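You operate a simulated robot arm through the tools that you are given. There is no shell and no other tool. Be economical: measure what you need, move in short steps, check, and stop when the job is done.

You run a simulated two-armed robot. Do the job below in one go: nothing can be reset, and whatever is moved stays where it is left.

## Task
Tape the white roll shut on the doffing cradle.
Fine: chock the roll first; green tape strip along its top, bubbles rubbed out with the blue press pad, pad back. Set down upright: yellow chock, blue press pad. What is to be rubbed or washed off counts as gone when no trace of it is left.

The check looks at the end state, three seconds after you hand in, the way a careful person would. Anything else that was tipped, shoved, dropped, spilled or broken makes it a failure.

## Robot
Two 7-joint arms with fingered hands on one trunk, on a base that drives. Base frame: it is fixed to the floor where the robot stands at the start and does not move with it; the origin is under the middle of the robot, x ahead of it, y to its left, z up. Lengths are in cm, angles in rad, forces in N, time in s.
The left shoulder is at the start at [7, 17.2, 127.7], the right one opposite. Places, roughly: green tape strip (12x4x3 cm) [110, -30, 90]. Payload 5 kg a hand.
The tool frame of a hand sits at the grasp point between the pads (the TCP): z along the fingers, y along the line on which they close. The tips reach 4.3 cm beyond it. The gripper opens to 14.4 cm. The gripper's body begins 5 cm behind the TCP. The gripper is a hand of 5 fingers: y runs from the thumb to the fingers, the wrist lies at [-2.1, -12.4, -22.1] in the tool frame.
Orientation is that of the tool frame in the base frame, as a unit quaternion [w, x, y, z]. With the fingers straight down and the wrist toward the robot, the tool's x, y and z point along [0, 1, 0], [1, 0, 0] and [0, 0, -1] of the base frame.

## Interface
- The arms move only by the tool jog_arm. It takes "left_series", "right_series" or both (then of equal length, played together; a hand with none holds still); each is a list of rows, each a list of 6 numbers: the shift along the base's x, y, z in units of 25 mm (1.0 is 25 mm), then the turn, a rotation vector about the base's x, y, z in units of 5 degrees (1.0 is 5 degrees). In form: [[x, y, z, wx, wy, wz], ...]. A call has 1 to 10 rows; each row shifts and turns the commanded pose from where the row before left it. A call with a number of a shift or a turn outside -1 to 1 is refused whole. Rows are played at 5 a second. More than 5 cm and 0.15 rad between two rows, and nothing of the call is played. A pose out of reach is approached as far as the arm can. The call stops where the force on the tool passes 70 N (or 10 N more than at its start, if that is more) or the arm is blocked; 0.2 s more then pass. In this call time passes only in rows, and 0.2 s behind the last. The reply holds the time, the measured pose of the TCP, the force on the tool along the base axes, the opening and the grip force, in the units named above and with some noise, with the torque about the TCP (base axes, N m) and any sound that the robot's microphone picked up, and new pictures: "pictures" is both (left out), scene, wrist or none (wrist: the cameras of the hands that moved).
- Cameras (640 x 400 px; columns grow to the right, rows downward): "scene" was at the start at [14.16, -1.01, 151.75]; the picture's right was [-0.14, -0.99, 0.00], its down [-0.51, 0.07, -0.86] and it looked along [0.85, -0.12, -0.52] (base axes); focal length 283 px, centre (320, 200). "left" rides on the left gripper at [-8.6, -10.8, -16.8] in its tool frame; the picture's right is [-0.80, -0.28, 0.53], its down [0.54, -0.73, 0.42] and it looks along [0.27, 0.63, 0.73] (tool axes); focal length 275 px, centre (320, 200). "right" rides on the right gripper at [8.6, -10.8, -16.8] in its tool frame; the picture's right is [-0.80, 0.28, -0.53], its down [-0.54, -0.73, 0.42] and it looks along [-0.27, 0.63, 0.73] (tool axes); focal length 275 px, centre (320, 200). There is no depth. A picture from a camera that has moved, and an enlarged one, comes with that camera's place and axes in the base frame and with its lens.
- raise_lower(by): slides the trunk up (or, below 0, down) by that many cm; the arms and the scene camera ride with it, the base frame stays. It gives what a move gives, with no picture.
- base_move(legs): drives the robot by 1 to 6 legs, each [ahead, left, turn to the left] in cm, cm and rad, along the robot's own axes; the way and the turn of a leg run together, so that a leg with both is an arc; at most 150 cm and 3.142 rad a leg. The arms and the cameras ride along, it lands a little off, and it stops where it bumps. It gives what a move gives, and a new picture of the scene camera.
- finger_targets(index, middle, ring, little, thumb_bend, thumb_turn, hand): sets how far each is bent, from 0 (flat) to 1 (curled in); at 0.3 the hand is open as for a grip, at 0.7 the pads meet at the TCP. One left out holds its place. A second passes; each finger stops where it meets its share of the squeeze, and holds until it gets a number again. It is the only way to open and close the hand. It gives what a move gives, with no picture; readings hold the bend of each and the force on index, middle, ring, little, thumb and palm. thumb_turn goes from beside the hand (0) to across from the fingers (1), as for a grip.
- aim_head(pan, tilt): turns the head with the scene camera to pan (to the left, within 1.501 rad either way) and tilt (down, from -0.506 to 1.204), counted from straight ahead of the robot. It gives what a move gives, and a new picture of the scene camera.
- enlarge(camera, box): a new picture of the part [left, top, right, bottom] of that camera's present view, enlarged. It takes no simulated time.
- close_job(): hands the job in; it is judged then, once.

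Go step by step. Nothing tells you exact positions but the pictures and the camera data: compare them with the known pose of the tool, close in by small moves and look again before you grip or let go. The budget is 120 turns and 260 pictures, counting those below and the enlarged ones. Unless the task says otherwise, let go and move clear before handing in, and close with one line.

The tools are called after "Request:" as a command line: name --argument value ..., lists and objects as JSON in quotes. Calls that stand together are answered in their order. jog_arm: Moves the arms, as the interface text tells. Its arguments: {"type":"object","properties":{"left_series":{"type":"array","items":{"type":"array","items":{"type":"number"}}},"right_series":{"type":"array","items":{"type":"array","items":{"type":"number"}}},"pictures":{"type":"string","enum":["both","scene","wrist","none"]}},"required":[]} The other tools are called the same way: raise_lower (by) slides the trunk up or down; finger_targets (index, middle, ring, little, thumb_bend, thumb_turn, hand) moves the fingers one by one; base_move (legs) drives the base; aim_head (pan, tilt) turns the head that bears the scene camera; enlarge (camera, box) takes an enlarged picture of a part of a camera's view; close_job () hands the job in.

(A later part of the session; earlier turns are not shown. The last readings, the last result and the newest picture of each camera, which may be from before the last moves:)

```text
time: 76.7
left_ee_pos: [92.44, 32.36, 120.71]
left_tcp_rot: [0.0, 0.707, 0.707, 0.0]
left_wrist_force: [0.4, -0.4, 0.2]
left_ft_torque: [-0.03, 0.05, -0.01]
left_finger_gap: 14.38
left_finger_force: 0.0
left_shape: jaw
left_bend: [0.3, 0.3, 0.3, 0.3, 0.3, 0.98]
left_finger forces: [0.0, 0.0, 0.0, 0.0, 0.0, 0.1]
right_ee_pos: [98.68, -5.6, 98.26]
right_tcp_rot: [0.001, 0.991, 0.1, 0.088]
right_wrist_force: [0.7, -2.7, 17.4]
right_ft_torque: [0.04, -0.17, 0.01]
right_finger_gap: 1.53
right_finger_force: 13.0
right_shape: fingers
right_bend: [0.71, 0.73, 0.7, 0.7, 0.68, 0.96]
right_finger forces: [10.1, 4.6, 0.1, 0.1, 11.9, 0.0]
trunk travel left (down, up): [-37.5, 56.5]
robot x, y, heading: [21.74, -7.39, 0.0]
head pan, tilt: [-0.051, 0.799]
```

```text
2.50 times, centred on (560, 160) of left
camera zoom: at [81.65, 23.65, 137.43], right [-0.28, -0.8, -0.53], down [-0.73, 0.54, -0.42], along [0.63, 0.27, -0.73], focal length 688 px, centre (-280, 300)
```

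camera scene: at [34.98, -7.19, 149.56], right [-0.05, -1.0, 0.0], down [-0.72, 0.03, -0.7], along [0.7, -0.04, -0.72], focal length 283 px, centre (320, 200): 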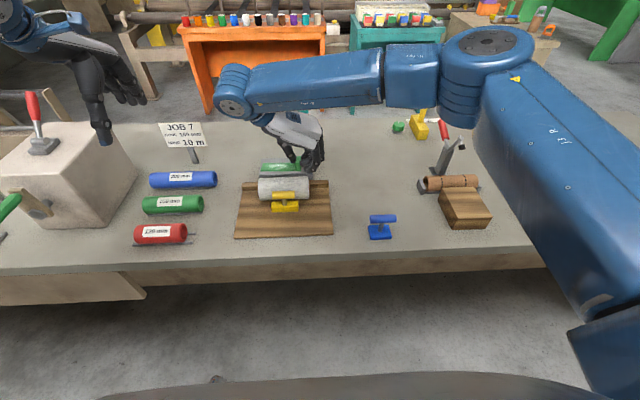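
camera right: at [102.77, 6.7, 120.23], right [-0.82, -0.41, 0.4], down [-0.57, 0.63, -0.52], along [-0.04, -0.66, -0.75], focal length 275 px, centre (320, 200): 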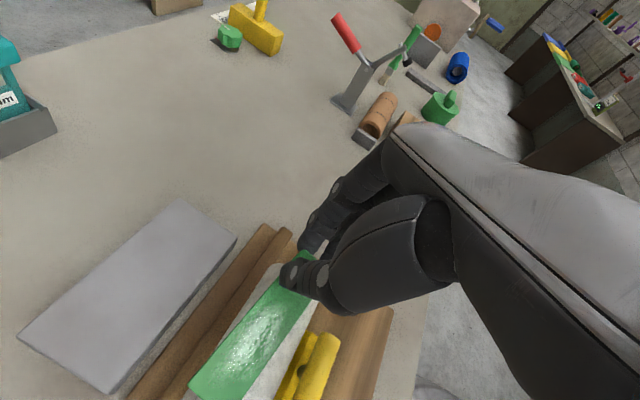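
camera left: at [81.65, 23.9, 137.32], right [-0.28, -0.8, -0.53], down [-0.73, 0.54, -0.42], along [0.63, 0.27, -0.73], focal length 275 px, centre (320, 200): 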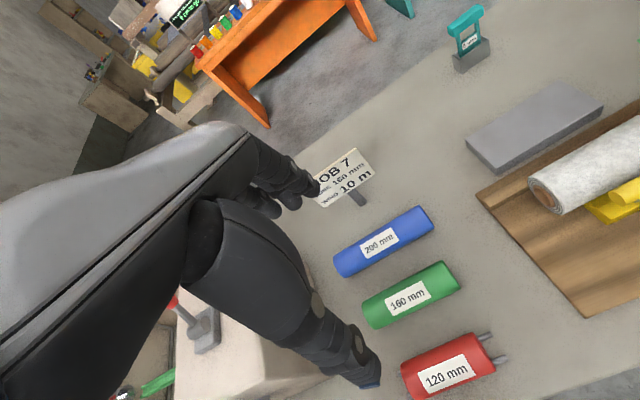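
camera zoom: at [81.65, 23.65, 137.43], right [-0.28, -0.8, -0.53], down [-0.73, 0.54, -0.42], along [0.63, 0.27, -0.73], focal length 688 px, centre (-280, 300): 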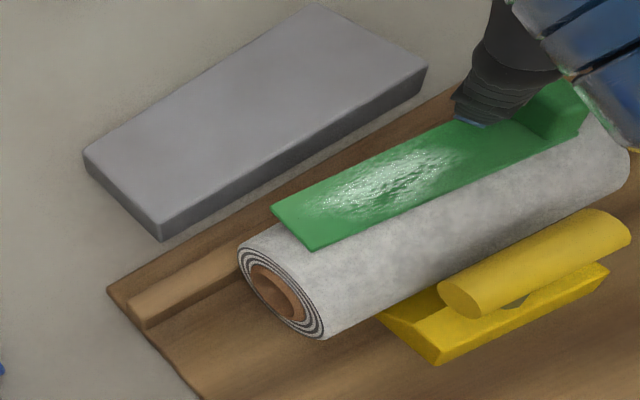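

The tab end touches at 17 N, with the free end about 1 cm high. I'll ease up a hair and tip the free end down about 5°.

Request:
jog_arm --right_series '[[0, 0, 0.12, 0, 0, 0], [0, 0, 0, -0.5, 0, 0.1], [0, 0, 0, -0.5, 0, 0.1]]' --pictures "none"

Request:
enlarge --camera "scene" --box '[240, 145, 330, 215]'

Request:
enlarge --camera "left" --box '[480, 80, 640, 240]'

```text
time: 77.5
left_ee_pos: [92.54, 32.54, 120.73]
left_tcp_rot: [0.001, 0.707, 0.707, 0.0]
left_wrist_force: [0.8, -0.3, 0.0]
left_ft_torque: [-0.01, -0.02, 0.0]
left_finger_gap: 14.37
left_finger_force: 0.1
left_shape: jaw
left_bend: [0.3, 0.3, 0.3, 0.3, 0.3, 0.98]
left_finger forces: [0.0, 0.0, 0.0, 0.1, 0.1, 0.0]
right_ee_pos: [98.52, -5.56, 98.37]
right_tcp_rot: [0.043, 0.989, 0.113, 0.084]
right_wrist_force: [1.3, 2.6, 9.9]
right_ft_torque: [0.19, -0.14, 0.07]
right_finger_gap: 1.58
right_finger_force: 11.3
right_shape: fingers
right_bend: [0.71, 0.73, 0.7, 0.7, 0.68, 0.96]
right_finger forces: [7.4, 2.7, 0.0, 0.0, 12.5, 0.0]
trunk travel left (down, up): [-37.5, 56.5]
robot x, y, heading: [21.78, -7.52, 0.003]
head pan, tilt: [-0.051, 0.799]
```

```text
5.71 times, centred on (285, 180) of scene
camera zoom: at [34.87, -7.24, 149.56], right [-0.05, -1.0, 0.0], down [-0.72, 0.03, -0.7], along [0.7, -0.03, -0.72], focal length 1619 px, centre (520, 314)
```

zoom: 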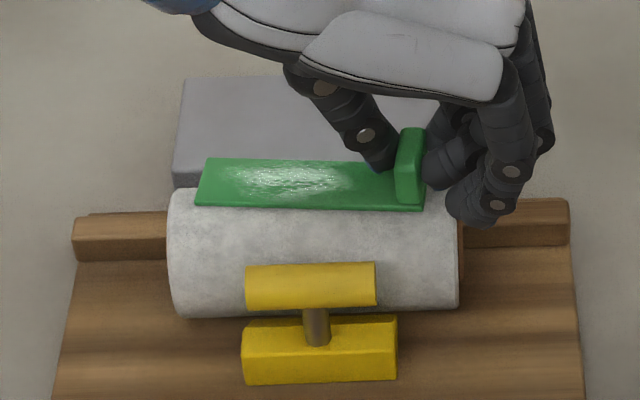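

```text
2.50 times, centred on (560, 160) of left
camera zoom: at [81.72, 23.84, 137.32], right [-0.28, -0.8, -0.53], down [-0.73, 0.54, -0.42], along [0.63, 0.27, -0.73], focal length 688 px, centre (-280, 300)
```

zoom: 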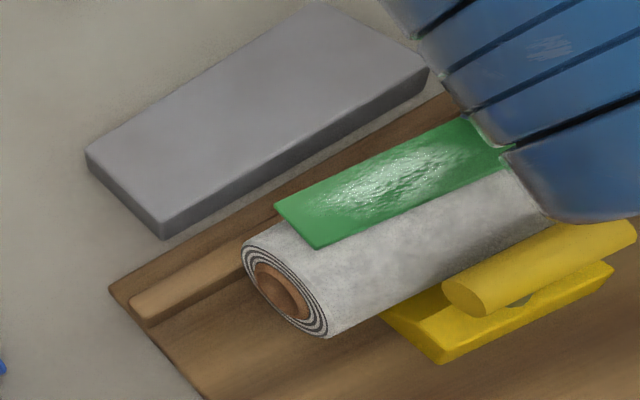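

Comparing views, the free end is about 1.5 cm too far in +x. I'll lift slightly, shift −x and yaw +5°, and re-check before lowering.

Request:
jog_arm --right_series '[[0, 0, 0.3, 0, 0, 0], [-0.15, 0, 0.1, 0, 0, 0.5], [-0.1, 0, 0, 0, 0, 0.5]]' --pictures "none"

Request:
enlarge --camera "scene" --box '[240, 145, 330, 215]'

Request:
enlarge --camera "left" --box '[480, 80, 640, 240]'

```text
time: 78.3
left_ee_pos: [92.62, 32.36, 120.52]
left_tcp_rot: [0.0, 0.706, 0.708, 0.0]
left_wrist_force: [-0.3, -0.1, 0.5]
left_ft_torque: [-0.01, 0.02, 0.02]
left_finger_gap: 14.37
left_finger_force: 0.1
left_shape: jaw
left_bend: [0.3, 0.3, 0.3, 0.3, 0.3, 0.98]
left_finger forces: [0.0, 0.1, 0.1, 0.0, 0.0, 0.1]
right_ee_pos: [98.01, -5.55, 99.33]
right_tcp_rot: [0.04, 0.983, 0.157, 0.085]
right_wrist_force: [0.5, -0.6, -1.2]
right_ft_torque: [-0.02, -0.07, -0.06]
right_finger_gap: 1.57
right_finger_force: 10.2
right_shape: fingers
right_bend: [0.71, 0.73, 0.7, 0.7, 0.68, 0.96]
right_finger forces: [8.0, 1.5, 0.0, 0.0, 9.3, 0.0]
trunk travel left (down, up): [-37.5, 56.5]
robot x, y, heading: [21.73, -7.3, -0.003]
head pan, tilt: [-0.051, 0.799]
```

```text
5.71 times, centred on (285, 180) of scene
camera zoom: at [34.98, -7.39, 149.56], right [-0.05, -1.0, 0.0], down [-0.72, 0.04, -0.7], along [0.7, -0.03, -0.72], focal length 1619 px, centre (520, 314)
```

zoom: 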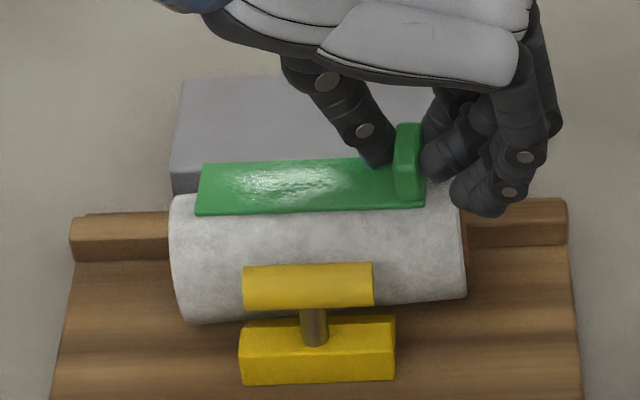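

```text
2.50 times, centred on (560, 160) of left
camera zoom: at [81.83, 23.68, 137.31], right [-0.28, -0.8, -0.53], down [-0.73, 0.54, -0.42], along [0.63, 0.27, -0.73], focal length 688 px, centre (-280, 300)
```

zoom: 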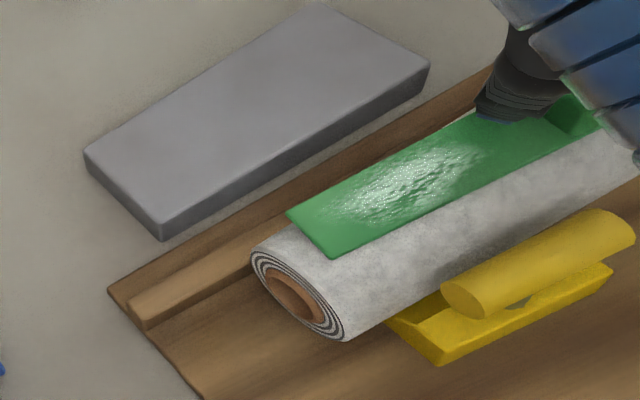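

The tape has already stuck to the roll, and my shift turned the roll slightly. I'll reverse that move to put the roll back square before releasing.

Request:
jog_arm --right_series '[[0.1, 0, 0, 0, 0, -0.5], [0.15, 0, -0.1, 0, 0, -0.3], [0, 0, -0.2, 0, 0, 0]]' --pictures "none"

Request:
enlarge --camera "scene" --box '[240, 145, 330, 215]'

Request:
enlarge --camera "left" --box '[480, 80, 640, 240]'

```text
time: 79.1
left_ee_pos: [92.59, 32.34, 120.68]
left_tcp_rot: [0.0, 0.706, 0.708, 0.0]
left_wrist_force: [-0.1, -1.1, -1.2]
left_ft_torque: [-0.02, -0.01, 0.01]
left_finger_gap: 14.39
left_finger_force: 0.0
left_shape: jaw
left_bend: [0.3, 0.3, 0.3, 0.3, 0.3, 0.98]
left_finger forces: [0.0, 0.1, 0.0, 0.1, 0.1, 0.0]
right_ee_pos: [98.65, -5.63, 98.54]
right_tcp_rot: [0.041, 0.988, 0.121, 0.083]
right_wrist_force: [0.1, -1.8, 1.1]
right_ft_torque: [-0.01, 0.09, 0.05]
right_finger_gap: 1.6
right_finger_force: 10.8
right_shape: fingers
right_bend: [0.71, 0.73, 0.7, 0.7, 0.68, 0.96]
right_finger forces: [7.2, 4.1, 0.0, 0.0, 9.7, 0.1]
trunk travel left (down, up): [-37.5, 56.5]
robot x, y, heading: [21.59, -7.06, 0.001]
head pan, tilt: [-0.051, 0.799]
```

```text
5.71 times, centred on (285, 180) of scene
camera zoom: at [34.92, -7.38, 149.57], right [-0.05, -1.0, 0.0], down [-0.72, 0.04, -0.7], along [0.7, -0.03, -0.72], focal length 1619 px, centre (520, 314)
```

zoom: 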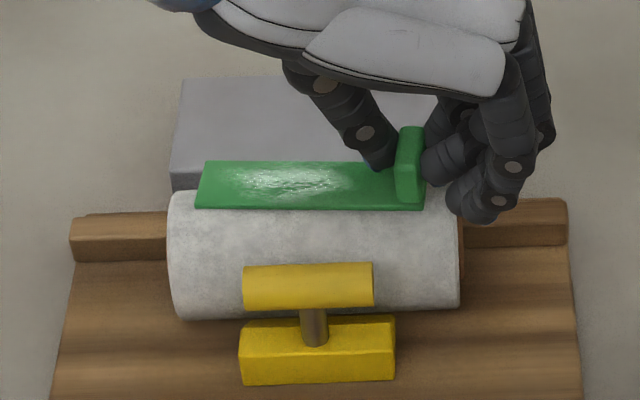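

```text
2.50 times, centred on (560, 160) of left
camera zoom: at [81.79, 23.68, 137.34], right [-0.28, -0.8, -0.53], down [-0.73, 0.54, -0.42], along [0.63, 0.27, -0.73], focal length 688 px, centre (-280, 300)
```

zoom: 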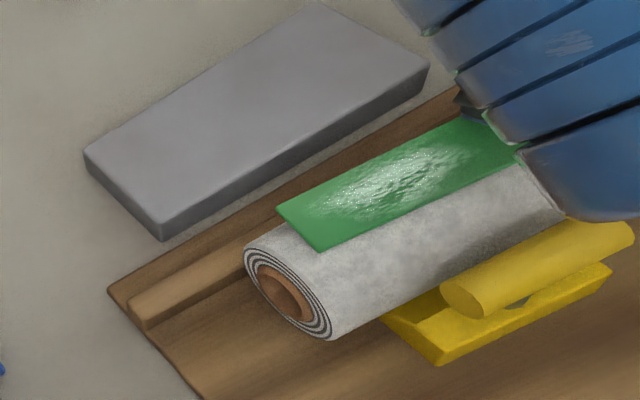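

The roll is square again. I'll check the strip's lateral offset with the right wrist camera, which looks down on it.

Request:
enlarge --camera "right" --box '[120, 200, 400, 400]'

```text
2.00 times, centred on (260, 300) of right
camera zoom: at [101.52, 8.02, 115.17], right [-0.79, -0.44, 0.43], down [-0.61, 0.54, -0.57], along [0.02, -0.72, -0.7], focal length 551 px, centre (440, 0)
```

zoom: 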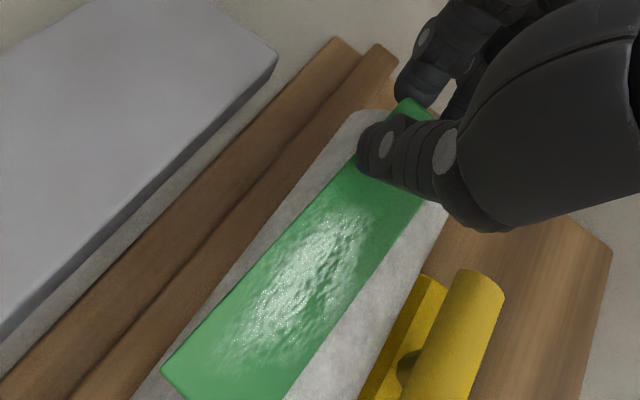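

The strip is stuck along the crown with a slight skew, mid-offset about 0.5 cm, which is acceptable; peeling would risk the roll. I'll press lightly, then release the tab.

Request:
finger_targets --hand "right" --index 0.6 --middle 0.6 --ring 0.6 --little 0.6 --thumb_bend 0.58

Request:
jog_arm --right_series '[[0, 0, 0.3, 0, 0, 0], [0, 0, 0.7, 0, 0, 0], [0, 0, 1, 0, 0, 0], [0, 0, 1, 0, 0, 0]]' --pictures "none"

Request:
enlarge --camera "scene" --box '[240, 145, 330, 215]'

Request:
enlarge --camera "right" --box '[120, 200, 400, 400]'

```text
time: 80.1
left_ee_pos: [92.48, 32.39, 120.73]
left_tcp_rot: [0.0, 0.707, 0.708, 0.0]
left_wrist_force: [-0.2, 0.5, -1.2]
left_ft_torque: [0.0, 0.0, -0.01]
left_finger_gap: 14.38
left_finger_force: 0.1
left_shape: jaw
left_bend: [0.3, 0.3, 0.3, 0.3, 0.3, 0.98]
left_finger forces: [0.0, 0.0, 0.1, 0.0, 0.1, 0.1]
right_ee_pos: [98.51, -5.63, 98.51]
right_tcp_rot: [0.043, 0.988, 0.121, 0.084]
right_wrist_force: [-0.1, -0.8, 11.4]
right_ft_torque: [0.3, -0.01, 0.01]
right_finger_gap: 4.31
right_finger_force: 5.7
right_shape: fingers
right_bend: [0.6, 0.6, 0.6, 0.6, 0.59, 0.97]
right_finger forces: [0.1, 0.1, 0.1, 0.1, 12.0, 0.0]
trunk travel left (down, up): [-37.5, 56.5]
robot x, y, heading: [21.79, -7.39, 0.001]
head pan, tilt: [-0.051, 0.799]
```

```text
time: 81.1
left_ee_pos: [92.57, 32.4, 120.63]
left_tcp_rot: [0.0, 0.706, 0.708, 0.0]
left_wrist_force: [0.0, 0.5, 0.1]
left_ft_torque: [-0.03, 0.02, 0.02]
left_finger_gap: 14.37
left_finger_force: 0.1
left_shape: jaw
left_bend: [0.3, 0.3, 0.3, 0.3, 0.3, 0.98]
left_finger forces: [0.1, 0.0, 0.1, 0.0, 0.0, 0.0]
right_ee_pos: [98.58, -5.5, 105.96]
right_tcp_rot: [0.042, 0.988, 0.12, 0.083]
right_wrist_force: [-0.1, -0.3, 0.6]
right_ft_torque: [-0.02, 0.0, 0.03]
right_finger_gap: 4.71
right_finger_force: 0.0
right_shape: fingers
right_bend: [0.6, 0.6, 0.6, 0.6, 0.57, 0.98]
right_finger forces: [0.1, 0.0, 0.1, 0.0, 0.1, 0.0]
trunk travel left (down, up): [-37.5, 56.5]
robot x, y, heading: [21.75, -7.34, 0.001]
head pan, tilt: [-0.051, 0.799]
```

```text
5.71 times, centred on (285, 180) of scene
camera zoom: at [34.91, -7.35, 149.56], right [-0.05, -1.0, 0.0], down [-0.72, 0.04, -0.7], along [0.7, -0.03, -0.72], focal length 1619 px, centre (520, 314)
```

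zoom: 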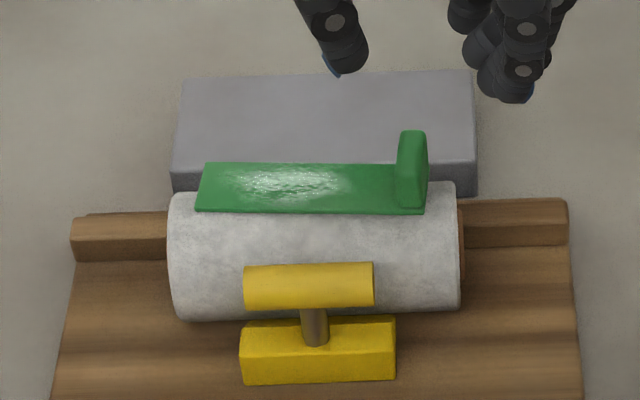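

```text
2.00 times, centred on (260, 300) of right
camera zoom: at [101.37, 8.04, 122.69], right [-0.79, -0.44, 0.43], down [-0.61, 0.54, -0.57], along [0.02, -0.72, -0.7], focal length 551 px, centre (440, 0)
```

zoom: 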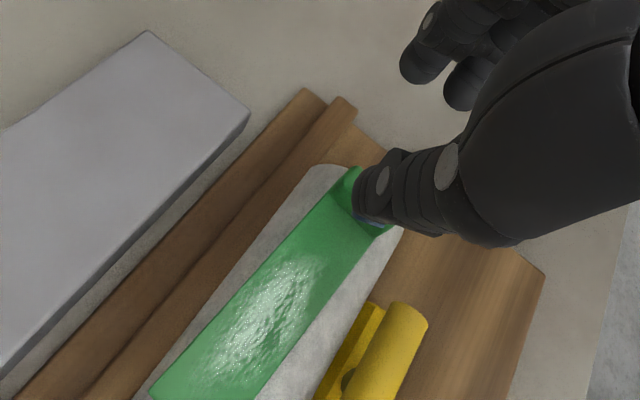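

Tape released and in place. Next is the blue pad: I'll return the hand to the nominal orientation while moving to above the pad.

Request:
jog_arm --right_series '[[0, -0.3, 0.3, 1, 0, 0], [-0.2, -0.5, 0, 0, 0, -0.8], [-0.3, -0.5, 0, 0, 0.6, -0.7], [-0.4, -0.5, 0, 0, 0.7, 0], [-0.4, -0.5, 0, 0, 0.7, 0], [-0.4, -0.5, 0, 0, 0, 1], [-0.4, -0.5, 0, 0, 0, 1], [-0.4, -0.5, 0, 0, 0, 1], [-0.4, -0.5, 0, 0, 0, 1], [-0.4, -0.5, 0, 0, 0, 1]]' --pictures "none"

Request:
jog_arm --right_series '[[-0.4, -0.5, 0, 0, 0, 1], [-0.4, -0.5, 0, 0, 0, 1], [-0.4, -0.5, 0, 0, 0, 1], [-0.4, -0.5, 0, 0, 0, 1], [-0.4, -0.5, 0, 0, 0, 1], [-0.4, -0.5, 0, 0, 0, 1], [-0.4, -0.3, 0, 0, 0, 1], [-0.3, 0, 0, 0, 0, 1], [0, 0, 0, 0, 0, 1], [0, 0, 0, 0, 0, 1]]' --pictures "none"

Request:
jog_arm --right_series '[[0, 0, -0.8, 0, 0, 1], [0, 0, -0.8, 0, 0, 0.8]]'

Request:
enlarge --camera "right" --box '[180, 180, 380, 330]'

Request:
enlarge --camera "scene" --box '[340, 160, 420, 250]'

```text
time: 83.3
left_ee_pos: [92.71, 32.15, 120.7]
left_tcp_rot: [-0.001, 0.707, 0.707, 0.0]
left_wrist_force: [-0.8, -0.2, 0.9]
left_ft_torque: [0.01, -0.04, 0.01]
left_finger_gap: 14.35
left_finger_force: 0.0
left_shape: jaw
left_bend: [0.3, 0.3, 0.3, 0.3, 0.3, 0.98]
left_finger forces: [0.0, 0.1, 0.0, 0.0, 0.0, 0.0]
right_ee_pos: [90.38, -17.7, 106.68]
right_tcp_rot: [-0.001, 0.963, 0.269, 0.002]
right_wrist_force: [0.3, -0.7, 0.0]
right_ft_torque: [0.03, 0.01, 0.04]
right_finger_gap: 4.75
right_finger_force: 0.1
right_shape: fingers
right_bend: [0.6, 0.6, 0.6, 0.6, 0.57, 0.98]
right_finger forces: [0.0, 0.0, 0.1, 0.1, 0.1, 0.0]
trunk travel left (down, up): [-37.5, 56.5]
robot x, y, heading: [21.72, -7.6, 0.003]
head pan, tilt: [-0.051, 0.799]
```

```text
time: 85.5
left_ee_pos: [92.61, 32.33, 120.55]
left_tcp_rot: [0.0, 0.707, 0.707, 0.0]
left_wrist_force: [-0.7, 0.0, -0.4]
left_ft_torque: [0.03, -0.04, 0.01]
left_finger_gap: 14.4
left_finger_force: 0.1
left_shape: jaw
left_bend: [0.3, 0.3, 0.3, 0.3, 0.3, 0.98]
left_finger forces: [0.0, 0.0, 0.0, 0.1, 0.1, 0.0]
right_ee_pos: [82.59, -25.81, 106.74]
right_tcp_rot: [-0.001, 0.76, 0.65, 0.001]
right_wrist_force: [-0.3, -0.3, -0.5]
right_ft_torque: [0.0, 0.0, 0.02]
right_finger_gap: 4.75
right_finger_force: 0.1
right_shape: fingers
right_bend: [0.6, 0.6, 0.6, 0.6, 0.57, 0.98]
right_finger forces: [0.1, 0.0, 0.0, 0.1, 0.0, 0.0]
trunk travel left (down, up): [-37.5, 56.5]
robot x, y, heading: [21.71, -6.97, -0.002]
head pan, tilt: [-0.051, 0.799]
```

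```text
time: 86.1
left_ee_pos: [92.82, 32.18, 120.61]
left_tcp_rot: [-0.001, 0.706, 0.708, 0.0]
left_wrist_force: [-0.6, 0.8, -0.4]
left_ft_torque: [0.0, -0.03, 0.01]
left_finger_gap: 14.37
left_finger_force: 0.1
left_shape: jaw
left_bend: [0.3, 0.3, 0.3, 0.3, 0.3, 0.98]
left_finger forces: [0.1, 0.0, 0.0, 0.0, 0.0, 0.0]
right_ee_pos: [82.62, -26.02, 102.66]
right_tcp_rot: [-0.001, 0.706, 0.708, 0.0]
right_wrist_force: [-0.2, -0.5, 0.1]
right_ft_torque: [0.02, 0.02, 0.0]
right_finger_gap: 4.75
right_finger_force: 0.0
right_shape: fingers
right_bend: [0.6, 0.6, 0.6, 0.6, 0.57, 0.98]
right_finger forces: [0.0, 0.0, 0.0, 0.1, 0.0, 0.0]
trunk travel left (down, up): [-37.5, 56.5]
robot x, y, heading: [21.88, -7.38, 0.0]
head pan, tilt: [-0.051, 0.799]
camera scene: at [34.97, -7.45, 149.57], right [-0.05, -1.0, 0.0], down [-0.72, 0.04, -0.7], along [0.7, -0.03, -0.72], focal length 283 px, centre (320, 200)
camera right: at [71.87, -17.52, 119.45], right [0.29, -0.8, 0.53], down [-0.72, -0.54, -0.42], along [0.63, -0.26, -0.73], focal length 275 px, centre (320, 200)
```

scene: 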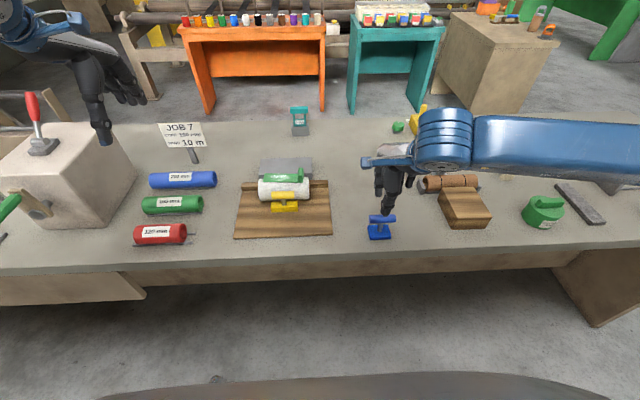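
right: 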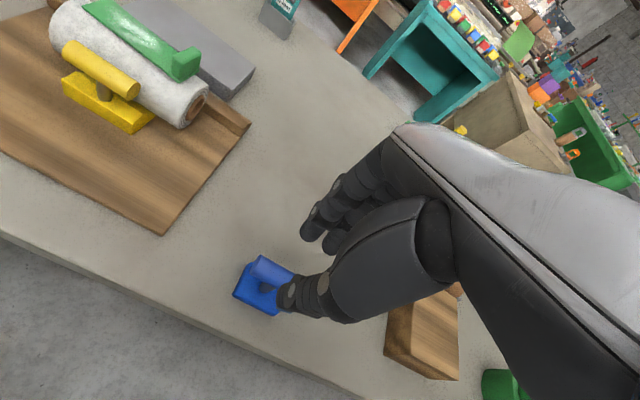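

```text
2.67 times, centred on (280, 255) of right
camera zoom: at [71.87, -17.52, 119.45], right [0.29, -0.8, 0.53], down [-0.72, -0.54, -0.42], along [0.63, -0.26, -0.73], focal length 734 px, centre (427, 53)
```

zoom: 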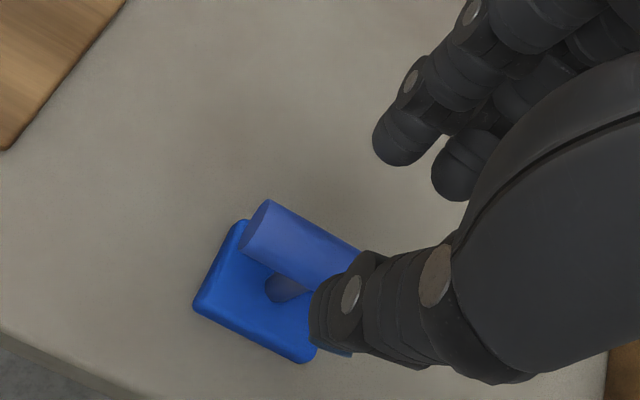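

```text
4.44 times, centred on (380, 205) of scene
camera zoom: at [34.97, -7.45, 149.57], right [-0.05, -1.0, 0.0], down [-0.72, 0.04, -0.7], along [0.7, -0.03, -0.72], focal length 1259 px, centre (53, 178)
```

zoom: 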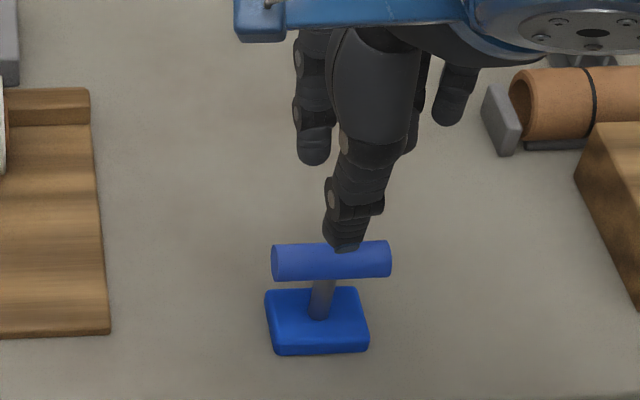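

Pad bar at ≈ (83.2, −26.6, 91.9). Opening, descending to z ≈ 93.3 and gripping gently.

Request:
finger_targets --hand "right" --index 0.42 --middle 0.42 --ring 0.42 --little 0.42 --thumb_bend 0.42

Request:
jog_arm --right_series '[[0.2, -0.15, -0.8, 0, 0, 0], [0.05, 0, -0.8, 0, 0, 0], [0, 0, -0.8, 0, 0, 0], [0, 0, -0.8, 0, 0, 0], [0, 0, -0.55, 0, 0, 0]]' --pictures "none"

Request:
finger_targets --hand "right" --index 0.7 --middle 0.7 --ring 0.7 --little 0.7 --thumb_bend 0.7

Request:
enlarge --camera "scene" --box '[340, 160, 420, 250]'

Request:
enlarge --camera "right" --box '[180, 180, 380, 330]'

```text
time: 87.1
left_ee_pos: [92.57, 32.33, 120.61]
left_tcp_rot: [0.0, 0.706, 0.708, 0.0]
left_wrist_force: [-0.7, 0.8, 0.1]
left_ft_torque: [0.01, -0.04, 0.0]
left_finger_gap: 14.38
left_finger_force: 0.1
left_shape: jaw
left_bend: [0.3, 0.3, 0.3, 0.3, 0.3, 0.98]
left_finger forces: [0.1, 0.0, 0.0, 0.0, 0.0, 0.1]
right_ee_pos: [82.68, -25.84, 102.64]
right_tcp_rot: [-0.002, 0.707, 0.707, 0.0]
right_wrist_force: [0.4, -0.4, -0.2]
right_ft_torque: [0.0, 0.0, 0.03]
right_finger_gap: 10.69
right_finger_force: 0.2
right_shape: fingers
right_bend: [0.42, 0.42, 0.42, 0.42, 0.42, 0.98]
right_finger forces: [0.0, 0.0, 0.0, 0.0, 0.1, 0.0]
trunk travel left (down, up): [-37.5, 56.5]
robot x, y, heading: [21.79, -7.23, -0.004]
head pan, tilt: [-0.051, 0.799]
```

```text
time: 88.3
left_ee_pos: [92.65, 32.39, 120.71]
left_tcp_rot: [-0.001, 0.707, 0.708, 0.0]
left_wrist_force: [0.5, -1.0, -0.2]
left_ft_torque: [0.0, -0.05, 0.0]
left_finger_gap: 14.34
left_finger_force: 0.1
left_shape: jaw
left_bend: [0.3, 0.3, 0.3, 0.3, 0.3, 0.98]
left_finger forces: [0.1, 0.0, 0.1, 0.1, 0.0, 0.0]
right_ee_pos: [83.32, -26.25, 93.36]
right_tcp_rot: [-0.002, 0.707, 0.707, 0.0]
right_wrist_force: [0.2, -0.6, -0.1]
right_ft_torque: [0.02, -0.01, 0.04]
right_finger_gap: 10.71
right_finger_force: 0.1
right_shape: fingers
right_bend: [0.42, 0.42, 0.42, 0.42, 0.42, 0.98]
right_finger forces: [0.1, 0.1, 0.0, 0.0, 0.0, 0.0]
trunk travel left (down, up): [-37.5, 56.5]
robot x, y, heading: [21.49, -7.0, -0.001]
head pan, tilt: [-0.051, 0.799]
```

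```text
time: 89.3
left_ee_pos: [92.54, 32.42, 120.68]
left_tcp_rot: [0.0, 0.706, 0.708, 0.0]
left_wrist_force: [0.7, 0.5, -0.3]
left_ft_torque: [0.02, 0.02, 0.01]
left_finger_gap: 14.39
left_finger_force: 0.2
left_shape: jaw
left_bend: [0.3, 0.3, 0.3, 0.3, 0.3, 0.98]
left_finger forces: [0.0, 0.0, 0.0, 0.1, 0.1, 0.1]
right_ee_pos: [83.24, -26.32, 93.42]
right_tcp_rot: [-0.001, 0.707, 0.707, 0.0]
right_wrist_force: [0.5, 0.1, -0.2]
right_ft_torque: [0.01, 0.01, 0.01]
right_finger_gap: 1.55
right_finger_force: 3.6
right_shape: fingers
right_bend: [0.68, 0.7, 0.69, 0.7, 0.68, 0.97]
right_finger forces: [2.7, 0.6, 0.7, 0.0, 3.7, 0.0]
trunk travel left (down, up): [-37.5, 56.5]
robot x, y, heading: [21.48, -6.97, 0.007]
head pan, tilt: [-0.051, 0.799]
```

```text
4.44 times, centred on (380, 205) of scene
camera zoom: at [34.97, -7.37, 149.56], right [-0.05, -1.0, 0.0], down [-0.72, 0.04, -0.7], along [0.7, -0.03, -0.72], focal length 1259 px, centre (53, 178)
```

zoom: 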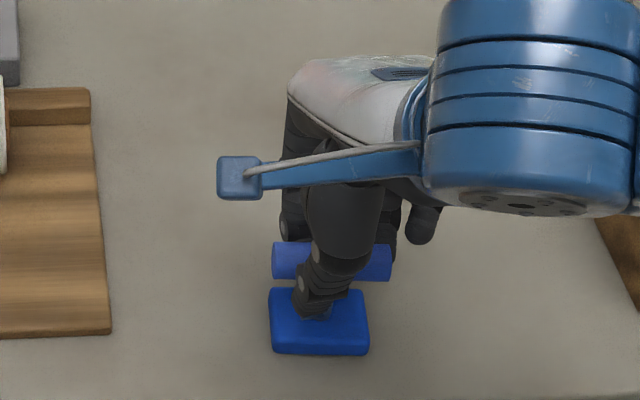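

```text
2.67 times, centred on (280, 255) of right
camera zoom: at [72.43, -17.79, 110.21], right [0.29, -0.8, 0.53], down [-0.73, -0.54, -0.42], along [0.63, -0.26, -0.73], focal length 734 px, centre (427, 53)
```

zoom: 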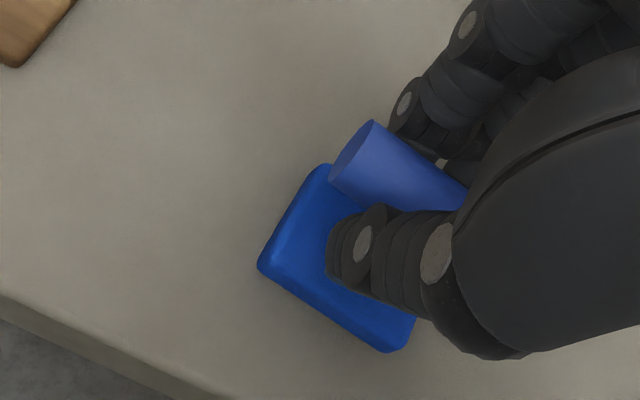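

Good centred grip. Firm up a little and lift.

Request:
finger_targets --hand "right" --index 0.72 --middle 0.73 --ring 0.73 --thumb_bend 0.73

Request:
jog_arm --right_series '[[0, 0, 0.5, 0, 0, 0], [0, 0, 1, 0, 0, 0], [0, 0, 1, 0, 0, 0], [0, 0, 1, 0, 0, 0], [0, 0.3, 1, 0, 0, 0], [0, 0.5, 1, 0, 0, 0]]'

Request:
enlarge --camera "scene" --box '[340, 120, 420, 220]'

Request:
enlarge --camera "right" --box '[180, 180, 380, 330]'

```text
time: 90.3
left_ee_pos: [92.65, 32.41, 120.57]
left_tcp_rot: [0.001, 0.706, 0.708, 0.0]
left_wrist_force: [1.2, 0.2, 0.1]
left_ft_torque: [-0.01, 0.01, 0.02]
left_finger_gap: 14.34
left_finger_force: 0.0
left_shape: jaw
left_bend: [0.3, 0.3, 0.3, 0.3, 0.3, 0.98]
left_finger forces: [0.1, 0.0, 0.1, 0.0, 0.0, 0.0]
right_ee_pos: [83.22, -26.16, 93.3]
right_tcp_rot: [-0.001, 0.707, 0.707, 0.0]
right_wrist_force: [0.1, -0.3, -1.4]
right_ft_torque: [-0.02, 0.0, -0.02]
right_finger_gap: 1.25
right_finger_force: 12.0
right_shape: fingers
right_bend: [0.71, 0.72, 0.73, 0.7, 0.69, 0.96]
right_finger forces: [7.5, 4.7, 1.7, 0.0, 10.5, 0.1]
trunk travel left (down, up): [-37.5, 56.5]
robot x, y, heading: [21.73, -7.16, 0.002]
head pan, tilt: [-0.051, 0.799]
```

```text
time: 91.7
left_ee_pos: [92.68, 32.46, 120.55]
left_tcp_rot: [0.001, 0.707, 0.708, 0.0]
left_wrist_force: [-0.6, -0.8, -0.2]
left_ft_torque: [-0.04, 0.03, 0.01]
left_finger_gap: 14.36
left_finger_force: 0.0
left_shape: jaw
left_bend: [0.3, 0.3, 0.3, 0.3, 0.3, 0.98]
left_finger forces: [0.1, 0.0, 0.0, 0.0, 0.1, 0.0]
right_ee_pos: [83.15, -24.24, 107.06]
right_tcp_rot: [-0.001, 0.707, 0.707, 0.001]
right_wrist_force: [-1.1, -0.3, -1.7]
right_ft_torque: [-0.02, 0.01, 0.02]
right_finger_gap: 1.23
right_finger_force: 12.1
right_shape: fingers
right_bend: [0.71, 0.72, 0.73, 0.7, 0.69, 0.96]
right_finger forces: [7.5, 4.5, 1.6, 0.0, 10.5, 0.1]
trunk travel left (down, up): [-37.5, 56.5]
robot x, y, heading: [21.34, -7.23, 0.001]
head pan, tilt: [-0.051, 0.799]
camera scene: at [34.98, -7.26, 149.55], right [-0.05, -1.0, 0.0], down [-0.72, 0.03, -0.7], along [0.7, -0.04, -0.72], focal length 283 px, centre (320, 200)
camera right: at [72.53, -15.65, 123.88], right [0.29, -0.8, 0.53], down [-0.73, -0.54, -0.42], along [0.63, -0.27, -0.73], focal length 275 px, centre (320, 200)
```

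scene: 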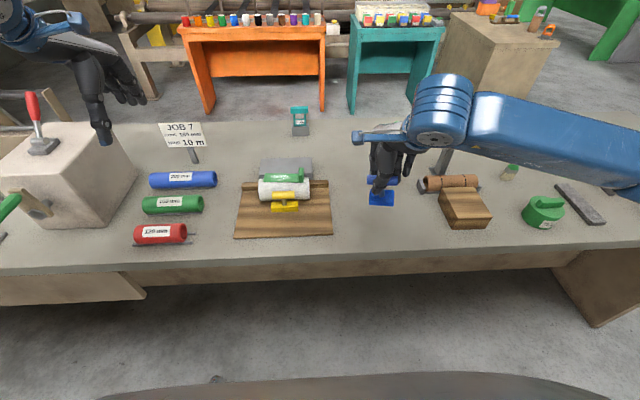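
right: 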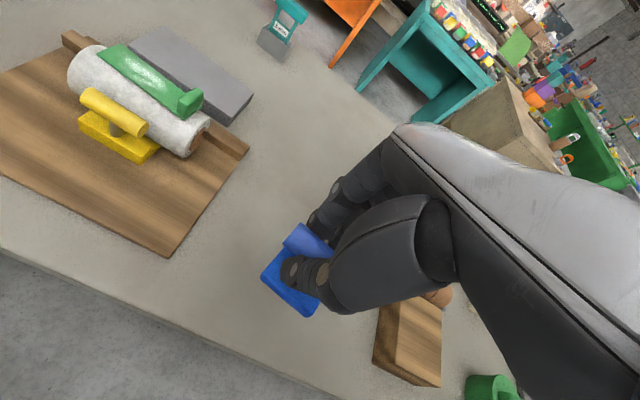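

```text
4.00 times, centred on (380, 170) of scene
camera zoom: at [34.98, -7.26, 149.55], right [-0.05, -1.0, 0.0], down [-0.72, 0.03, -0.7], along [0.7, -0.04, -0.72], focal length 1133 px, centre (80, 320)
```

zoom: 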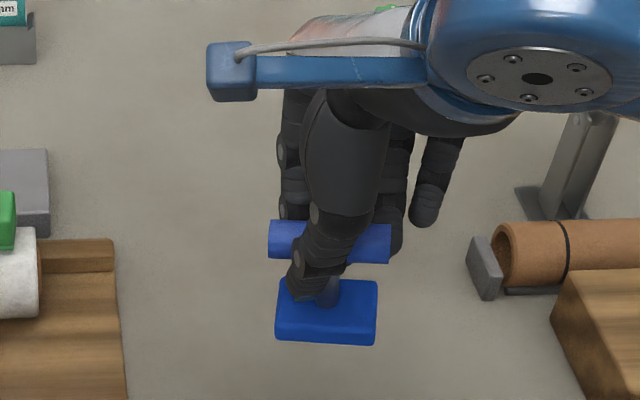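

```text
2.67 times, centred on (280, 255) of right
camera zoom: at [72.53, -15.65, 123.88], right [0.29, -0.8, 0.53], down [-0.73, -0.54, -0.42], along [0.63, -0.27, -0.73], focal length 734 px, centre (427, 53)
```

zoom: 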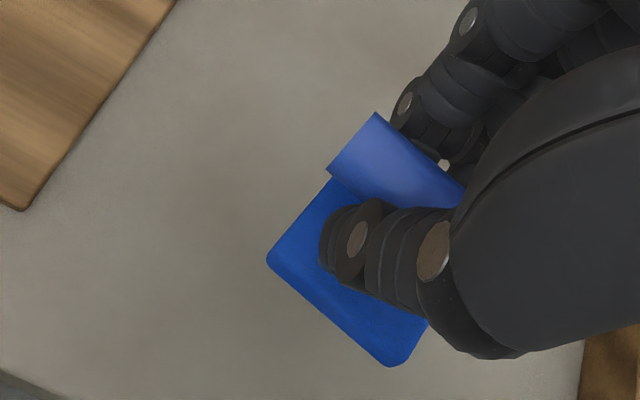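

Pad held level. Carrying it over the bubbles (target TCP ≈ (98.7, 1.2)), staying high.

Request:
jog_arm --right_series '[[0.6, 1, 0.6, 0, 0, 0], [0.6, 1, 0.6, 0, 0, 0], [0.6, 1, 0, 0, 0, 0], [0.6, 1, 0, 0, 0, 0], [0.6, 1, 0, 0, 0, 0], [0.6, 1, 0, 0, 0, 0], [0.6, 1, 0, 0, 0, 0], [0.7, 1, 0, 0, 0, 0], [0.7, 1, 0, 0, 0, 0], [0.6, 1, 0, 0, 0, 0]]'

Request:
enlarge --camera "scene" --box '[230, 120, 340, 215]'

Request:
enlarge --camera "left" --box '[440, 60, 640, 240]'

```text
time: 93.9
left_ee_pos: [92.7, 32.55, 120.48]
left_tcp_rot: [0.001, 0.706, 0.708, -0.001]
left_wrist_force: [0.4, -0.1, -0.9]
left_ft_torque: [-0.06, -0.01, 0.03]
left_finger_gap: 14.37
left_finger_force: 0.0
left_shape: jaw
left_bend: [0.3, 0.3, 0.3, 0.3, 0.3, 0.98]
left_finger forces: [0.0, 0.0, 0.0, 0.1, 0.1, 0.0]
right_ee_pos: [98.64, 0.9, 110.25]
right_tcp_rot: [-0.001, 0.707, 0.707, 0.0]
right_wrist_force: [0.1, 0.6, -1.3]
right_ft_torque: [-0.04, 0.01, -0.01]
right_finger_gap: 1.23
right_finger_force: 11.9
right_shape: fingers
right_bend: [0.71, 0.72, 0.73, 0.7, 0.69, 0.96]
right_finger forces: [7.3, 4.2, 1.5, 0.0, 10.2, 0.0]
trunk travel left (down, up): [-37.5, 56.5]
robot x, y, heading: [21.5, -6.88, -0.0]
head pan, tilt: [-0.051, 0.799]
camera scene: at [35.01, -7.16, 149.55], right [-0.05, -1.0, 0.0], down [-0.72, 0.03, -0.7], along [0.7, -0.04, -0.72], focal length 283 px, centre (320, 200)
camera right: at [87.95, 9.34, 127.0], right [0.29, -0.8, 0.53], down [-0.73, -0.54, -0.42], along [0.63, -0.27, -0.73], focal length 275 px, centre (320, 200)
```

scene: 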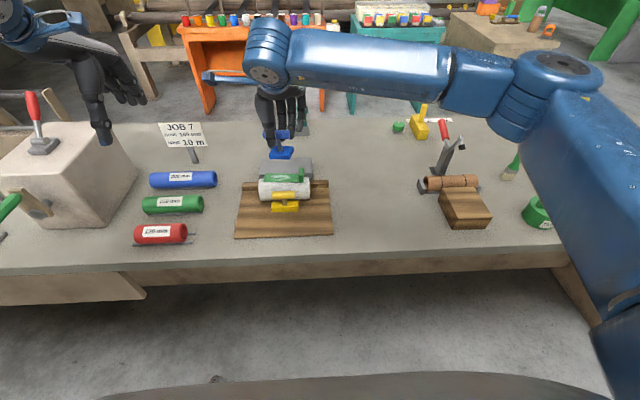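
right: 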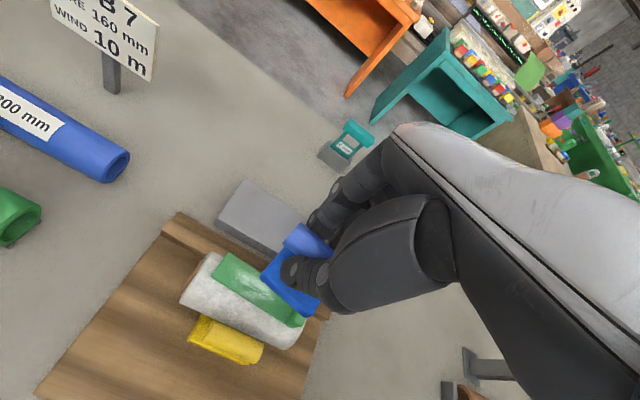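

```text
4.21 times, centred on (285, 168) of scene
camera zoom: at [35.01, -7.16, 149.55], right [-0.05, -1.0, 0.0], down [-0.72, 0.03, -0.7], along [0.7, -0.04, -0.72], focal length 1193 px, centre (467, 337)
```

zoom: 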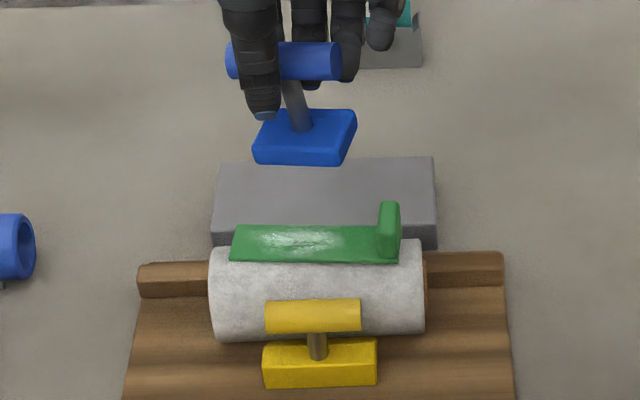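

```text
2.22 times, centred on (540, 150) of left
camera zoom: at [81.87, 23.88, 137.23], right [-0.28, -0.8, -0.53], down [-0.73, 0.54, -0.42], along [0.63, 0.27, -0.73], focal length 612 px, centre (-169, 311)
```

zoom: 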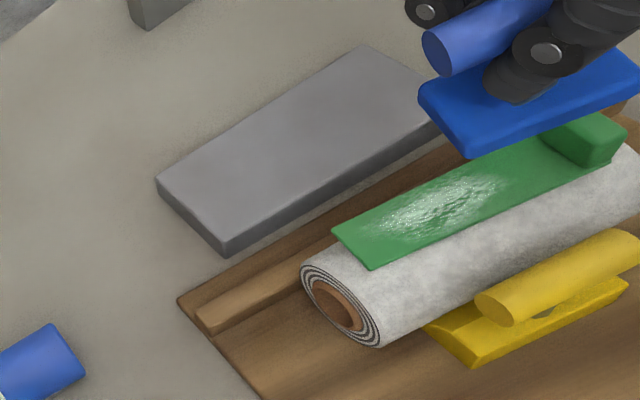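

Bubbles centre at ≈ (99.8, 1.3). I'll shift the pad there and lower to just above.

Request:
jog_arm --right_series '[[0.3, 0.45, -0.5, 0, 0, 0], [0, 0, -0.9, 0, 0, 0], [0, 0, -0.9, 0, 0, 0], [0, 0, -0.4, 0, 0, 0]]' --pictures "none"

Request:
enlarge --camera "scene" --box '[230, 120, 340, 215]'

Request:
enlarge --camera "left" --box '[440, 60, 640, 240]'

```text
time: 94.9
left_ee_pos: [92.67, 32.28, 120.55]
left_tcp_rot: [-0.001, 0.706, 0.708, 0.0]
left_wrist_force: [-0.2, 0.2, -0.2]
left_ft_torque: [-0.03, -0.01, -0.01]
left_finger_gap: 14.36
left_finger_force: 0.1
left_shape: jaw
left_bend: [0.3, 0.3, 0.3, 0.3, 0.3, 0.98]
left_finger forces: [0.0, 0.0, 0.0, 0.1, 0.1, 0.0]
right_ee_pos: [99.59, 1.94, 103.36]
right_tcp_rot: [-0.001, 0.707, 0.707, 0.001]
right_wrist_force: [-0.3, 0.1, -1.4]
right_ft_torque: [0.01, -0.02, -0.01]
right_finger_gap: 1.21
right_finger_force: 11.6
right_shape: fingers
right_bend: [0.71, 0.72, 0.73, 0.7, 0.69, 0.96]
right_finger forces: [7.4, 4.3, 1.3, 0.0, 10.2, 0.1]
trunk travel left (down, up): [-37.5, 56.5]
robot x, y, heading: [21.3, -7.0, 0.002]
head pan, tilt: [-0.051, 0.799]
```

```text
4.21 times, centred on (285, 168) of scene
camera zoom: at [35.01, -7.3, 149.55], right [-0.05, -1.0, 0.0], down [-0.72, 0.03, -0.7], along [0.7, -0.03, -0.72], focal length 1193 px, centre (467, 337)
```

zoom: 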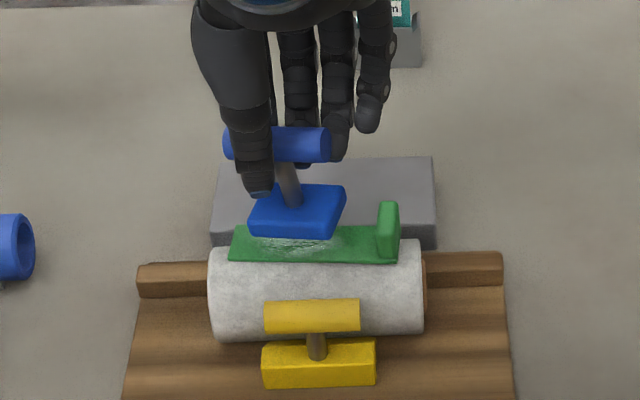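

```text
2.22 times, centred on (540, 150) of left
camera zoom: at [81.86, 23.77, 137.27], right [-0.28, -0.8, -0.53], down [-0.73, 0.54, -0.42], along [0.63, 0.27, -0.73], focal length 612 px, centre (-169, 311)
```

zoom: 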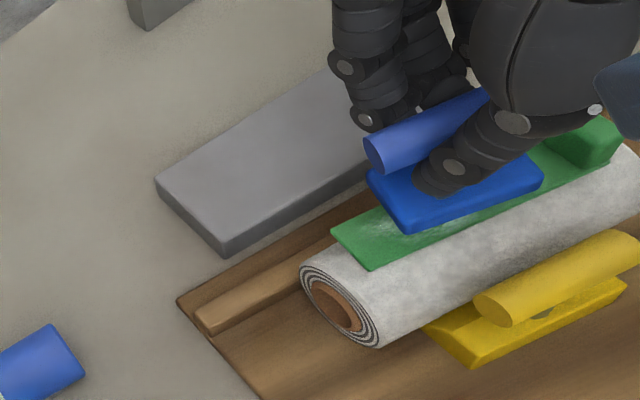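

Well placed. Creeping down to contact.

Request:
jog_arm --right_series '[[-0.1, 0, -0.2, 0, 0, 0], [0, 0, -0.2, 0, 0, 0], [0, 0, -0.15, 0, 0, 0]]' --pictures "none"

Request:
enlarge --camera "scene" --box '[230, 120, 340, 215]'

```text
time: 95.7
left_ee_pos: [92.68, 32.43, 120.59]
left_tcp_rot: [0.0, 0.706, 0.708, 0.0]
left_wrist_force: [0.3, 0.0, 0.5]
left_ft_torque: [0.02, -0.01, 0.02]
left_finger_gap: 14.37
left_finger_force: 0.0
left_shape: jaw
left_bend: [0.3, 0.3, 0.3, 0.3, 0.3, 0.98]
left_finger forces: [0.0, 0.0, 0.0, 0.0, 0.1, 0.1]
right_ee_pos: [99.23, 1.87, 101.97]
right_tcp_rot: [-0.002, 0.706, 0.708, 0.0]
right_wrist_force: [-0.6, 0.1, -0.3]
right_ft_torque: [-0.02, -0.01, 0.02]
right_finger_gap: 1.21
right_finger_force: 11.9
right_shape: fingers
right_bend: [0.71, 0.72, 0.73, 0.7, 0.69, 0.96]
right_finger forces: [7.3, 4.3, 1.4, 0.0, 10.1, 0.1]
trunk travel left (down, up): [-37.5, 56.5]
robot x, y, heading: [21.52, -7.14, -0.004]
head pan, tilt: [-0.051, 0.799]
```

```text
4.21 times, centred on (285, 168) of scene
camera zoom: at [34.97, -7.36, 149.56], right [-0.05, -1.0, 0.0], down [-0.72, 0.04, -0.7], along [0.7, -0.03, -0.72], focal length 1193 px, centre (467, 337)
```

zoom: 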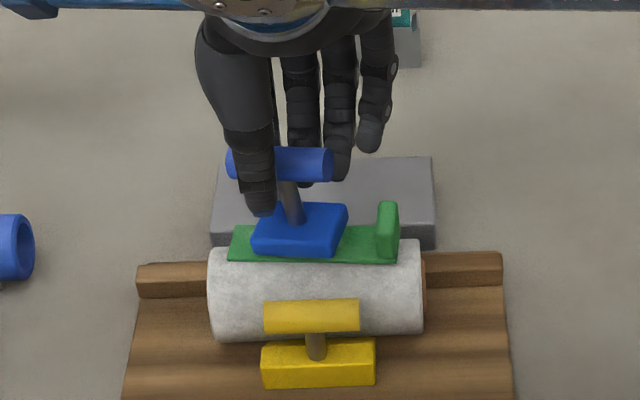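

Request:
jog_arm --right_series '[[0, 0, -0.12, 0, 0, 0], [0, 0, -0.12, 0, 0, 0]]' --pictures "none"

```text
time: 96.3
left_ee_pos: [92.66, 32.4, 120.65]
left_tcp_rot: [0.0, 0.706, 0.708, 0.0]
left_wrist_force: [-0.2, 0.3, -0.5]
left_ft_torque: [0.01, 0.05, 0.02]
left_finger_gap: 14.37
left_finger_force: 0.0
left_shape: jaw
left_bend: [0.3, 0.3, 0.3, 0.3, 0.3, 0.98]
left_finger forces: [0.1, 0.0, 0.0, 0.0, 0.0, 0.0]
right_ee_pos: [99.15, 2.02, 101.36]
right_tcp_rot: [-0.001, 0.707, 0.707, 0.0]
right_wrist_force: [0.7, 0.2, 1.0]
right_ft_torque: [0.0, -0.05, -0.02]
right_finger_gap: 1.16
right_finger_force: 10.9
right_shape: fingers
right_bend: [0.71, 0.72, 0.73, 0.7, 0.69, 0.96]
right_finger forces: [6.5, 4.1, 1.0, 0.1, 10.3, 0.1]
trunk travel left (down, up): [-37.5, 56.5]
robot x, y, heading: [21.37, -7.4, -0.0]
head pan, tilt: [-0.051, 0.799]
```

Contact just made. A little more pressure, then rub back and forth along the strip.

Request:
jog_arm --right_series '[[0, 0, -0.1, 0, 0, 0], [0, 0.3, 0, 0, 0, 0], [0, 0.3, 0, 0, 0, 0], [0, -0.4, 0, 0, 0, 0], [0, -0.5, 0, 0, 0, 0], [0, -0.4, 0, 0, 0, 0], [0, 0.4, 0, 0, 0, 0], [0, 0.4, 0, 0, 0, 0]]' --pictures "none"

Request:
enlarge --camera "scene" --box '[230, 120, 340, 215]'

Request:
enlarge --camera "left" --box '[440, 60, 640, 240]'

```text
time: 98.1
left_ee_pos: [92.58, 32.3, 120.65]
left_tcp_rot: [0.0, 0.707, 0.708, 0.0]
left_wrist_force: [0.5, -0.6, -0.7]
left_ft_torque: [-0.02, 0.02, -0.01]
left_finger_gap: 14.4
left_finger_force: 0.0
left_shape: jaw
left_bend: [0.3, 0.3, 0.3, 0.3, 0.3, 0.98]
left_finger forces: [0.0, 0.0, 0.0, 0.0, 0.1, 0.0]
right_ee_pos: [99.12, 2.13, 101.21]
right_tcp_rot: [0.0, 0.707, 0.707, 0.0]
right_wrist_force: [1.4, -4.3, 8.3]
right_ft_torque: [-0.13, -0.05, 0.02]
right_finger_gap: 0.86
right_finger_force: 10.0
right_shape: fingers
right_bend: [0.72, 0.73, 0.73, 0.7, 0.71, 0.96]
right_finger forces: [4.9, 7.4, 0.5, 0.0, 7.7, 0.1]
trunk travel left (down, up): [-37.5, 56.5]
robot x, y, heading: [22.01, -7.04, 0.003]
head pan, tilt: [-0.051, 0.799]
```

```text
4.21 times, centred on (285, 168) of scene
camera zoom: at [34.9, -7.41, 149.58], right [-0.05, -1.0, 0.0], down [-0.72, 0.04, -0.7], along [0.7, -0.03, -0.72], focal length 1193 px, centre (467, 337)
```

zoom: 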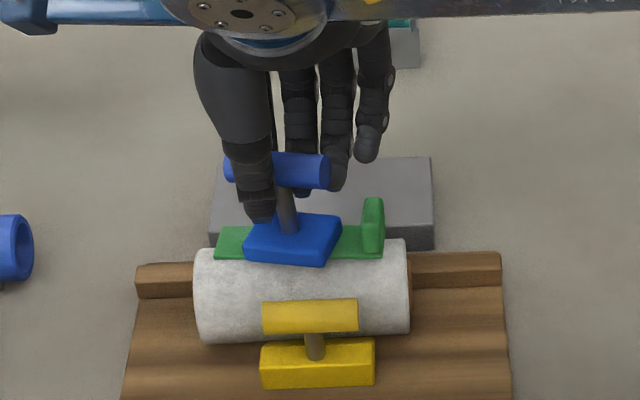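

```text
2.22 times, centred on (540, 150) of left
camera zoom: at [81.78, 23.63, 137.35], right [-0.28, -0.8, -0.53], down [-0.73, 0.54, -0.42], along [0.63, 0.27, -0.73], focal length 612 px, centre (-169, 311)
```

zoom: 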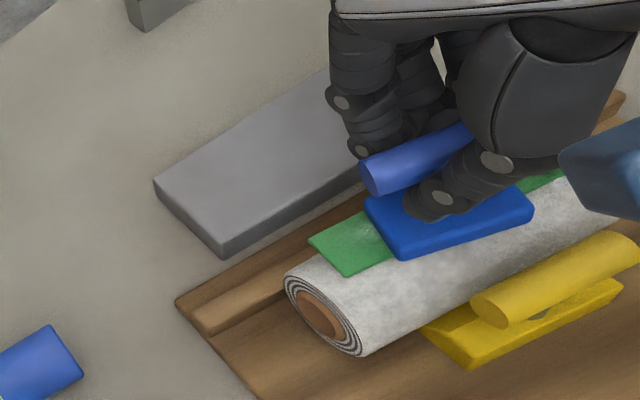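

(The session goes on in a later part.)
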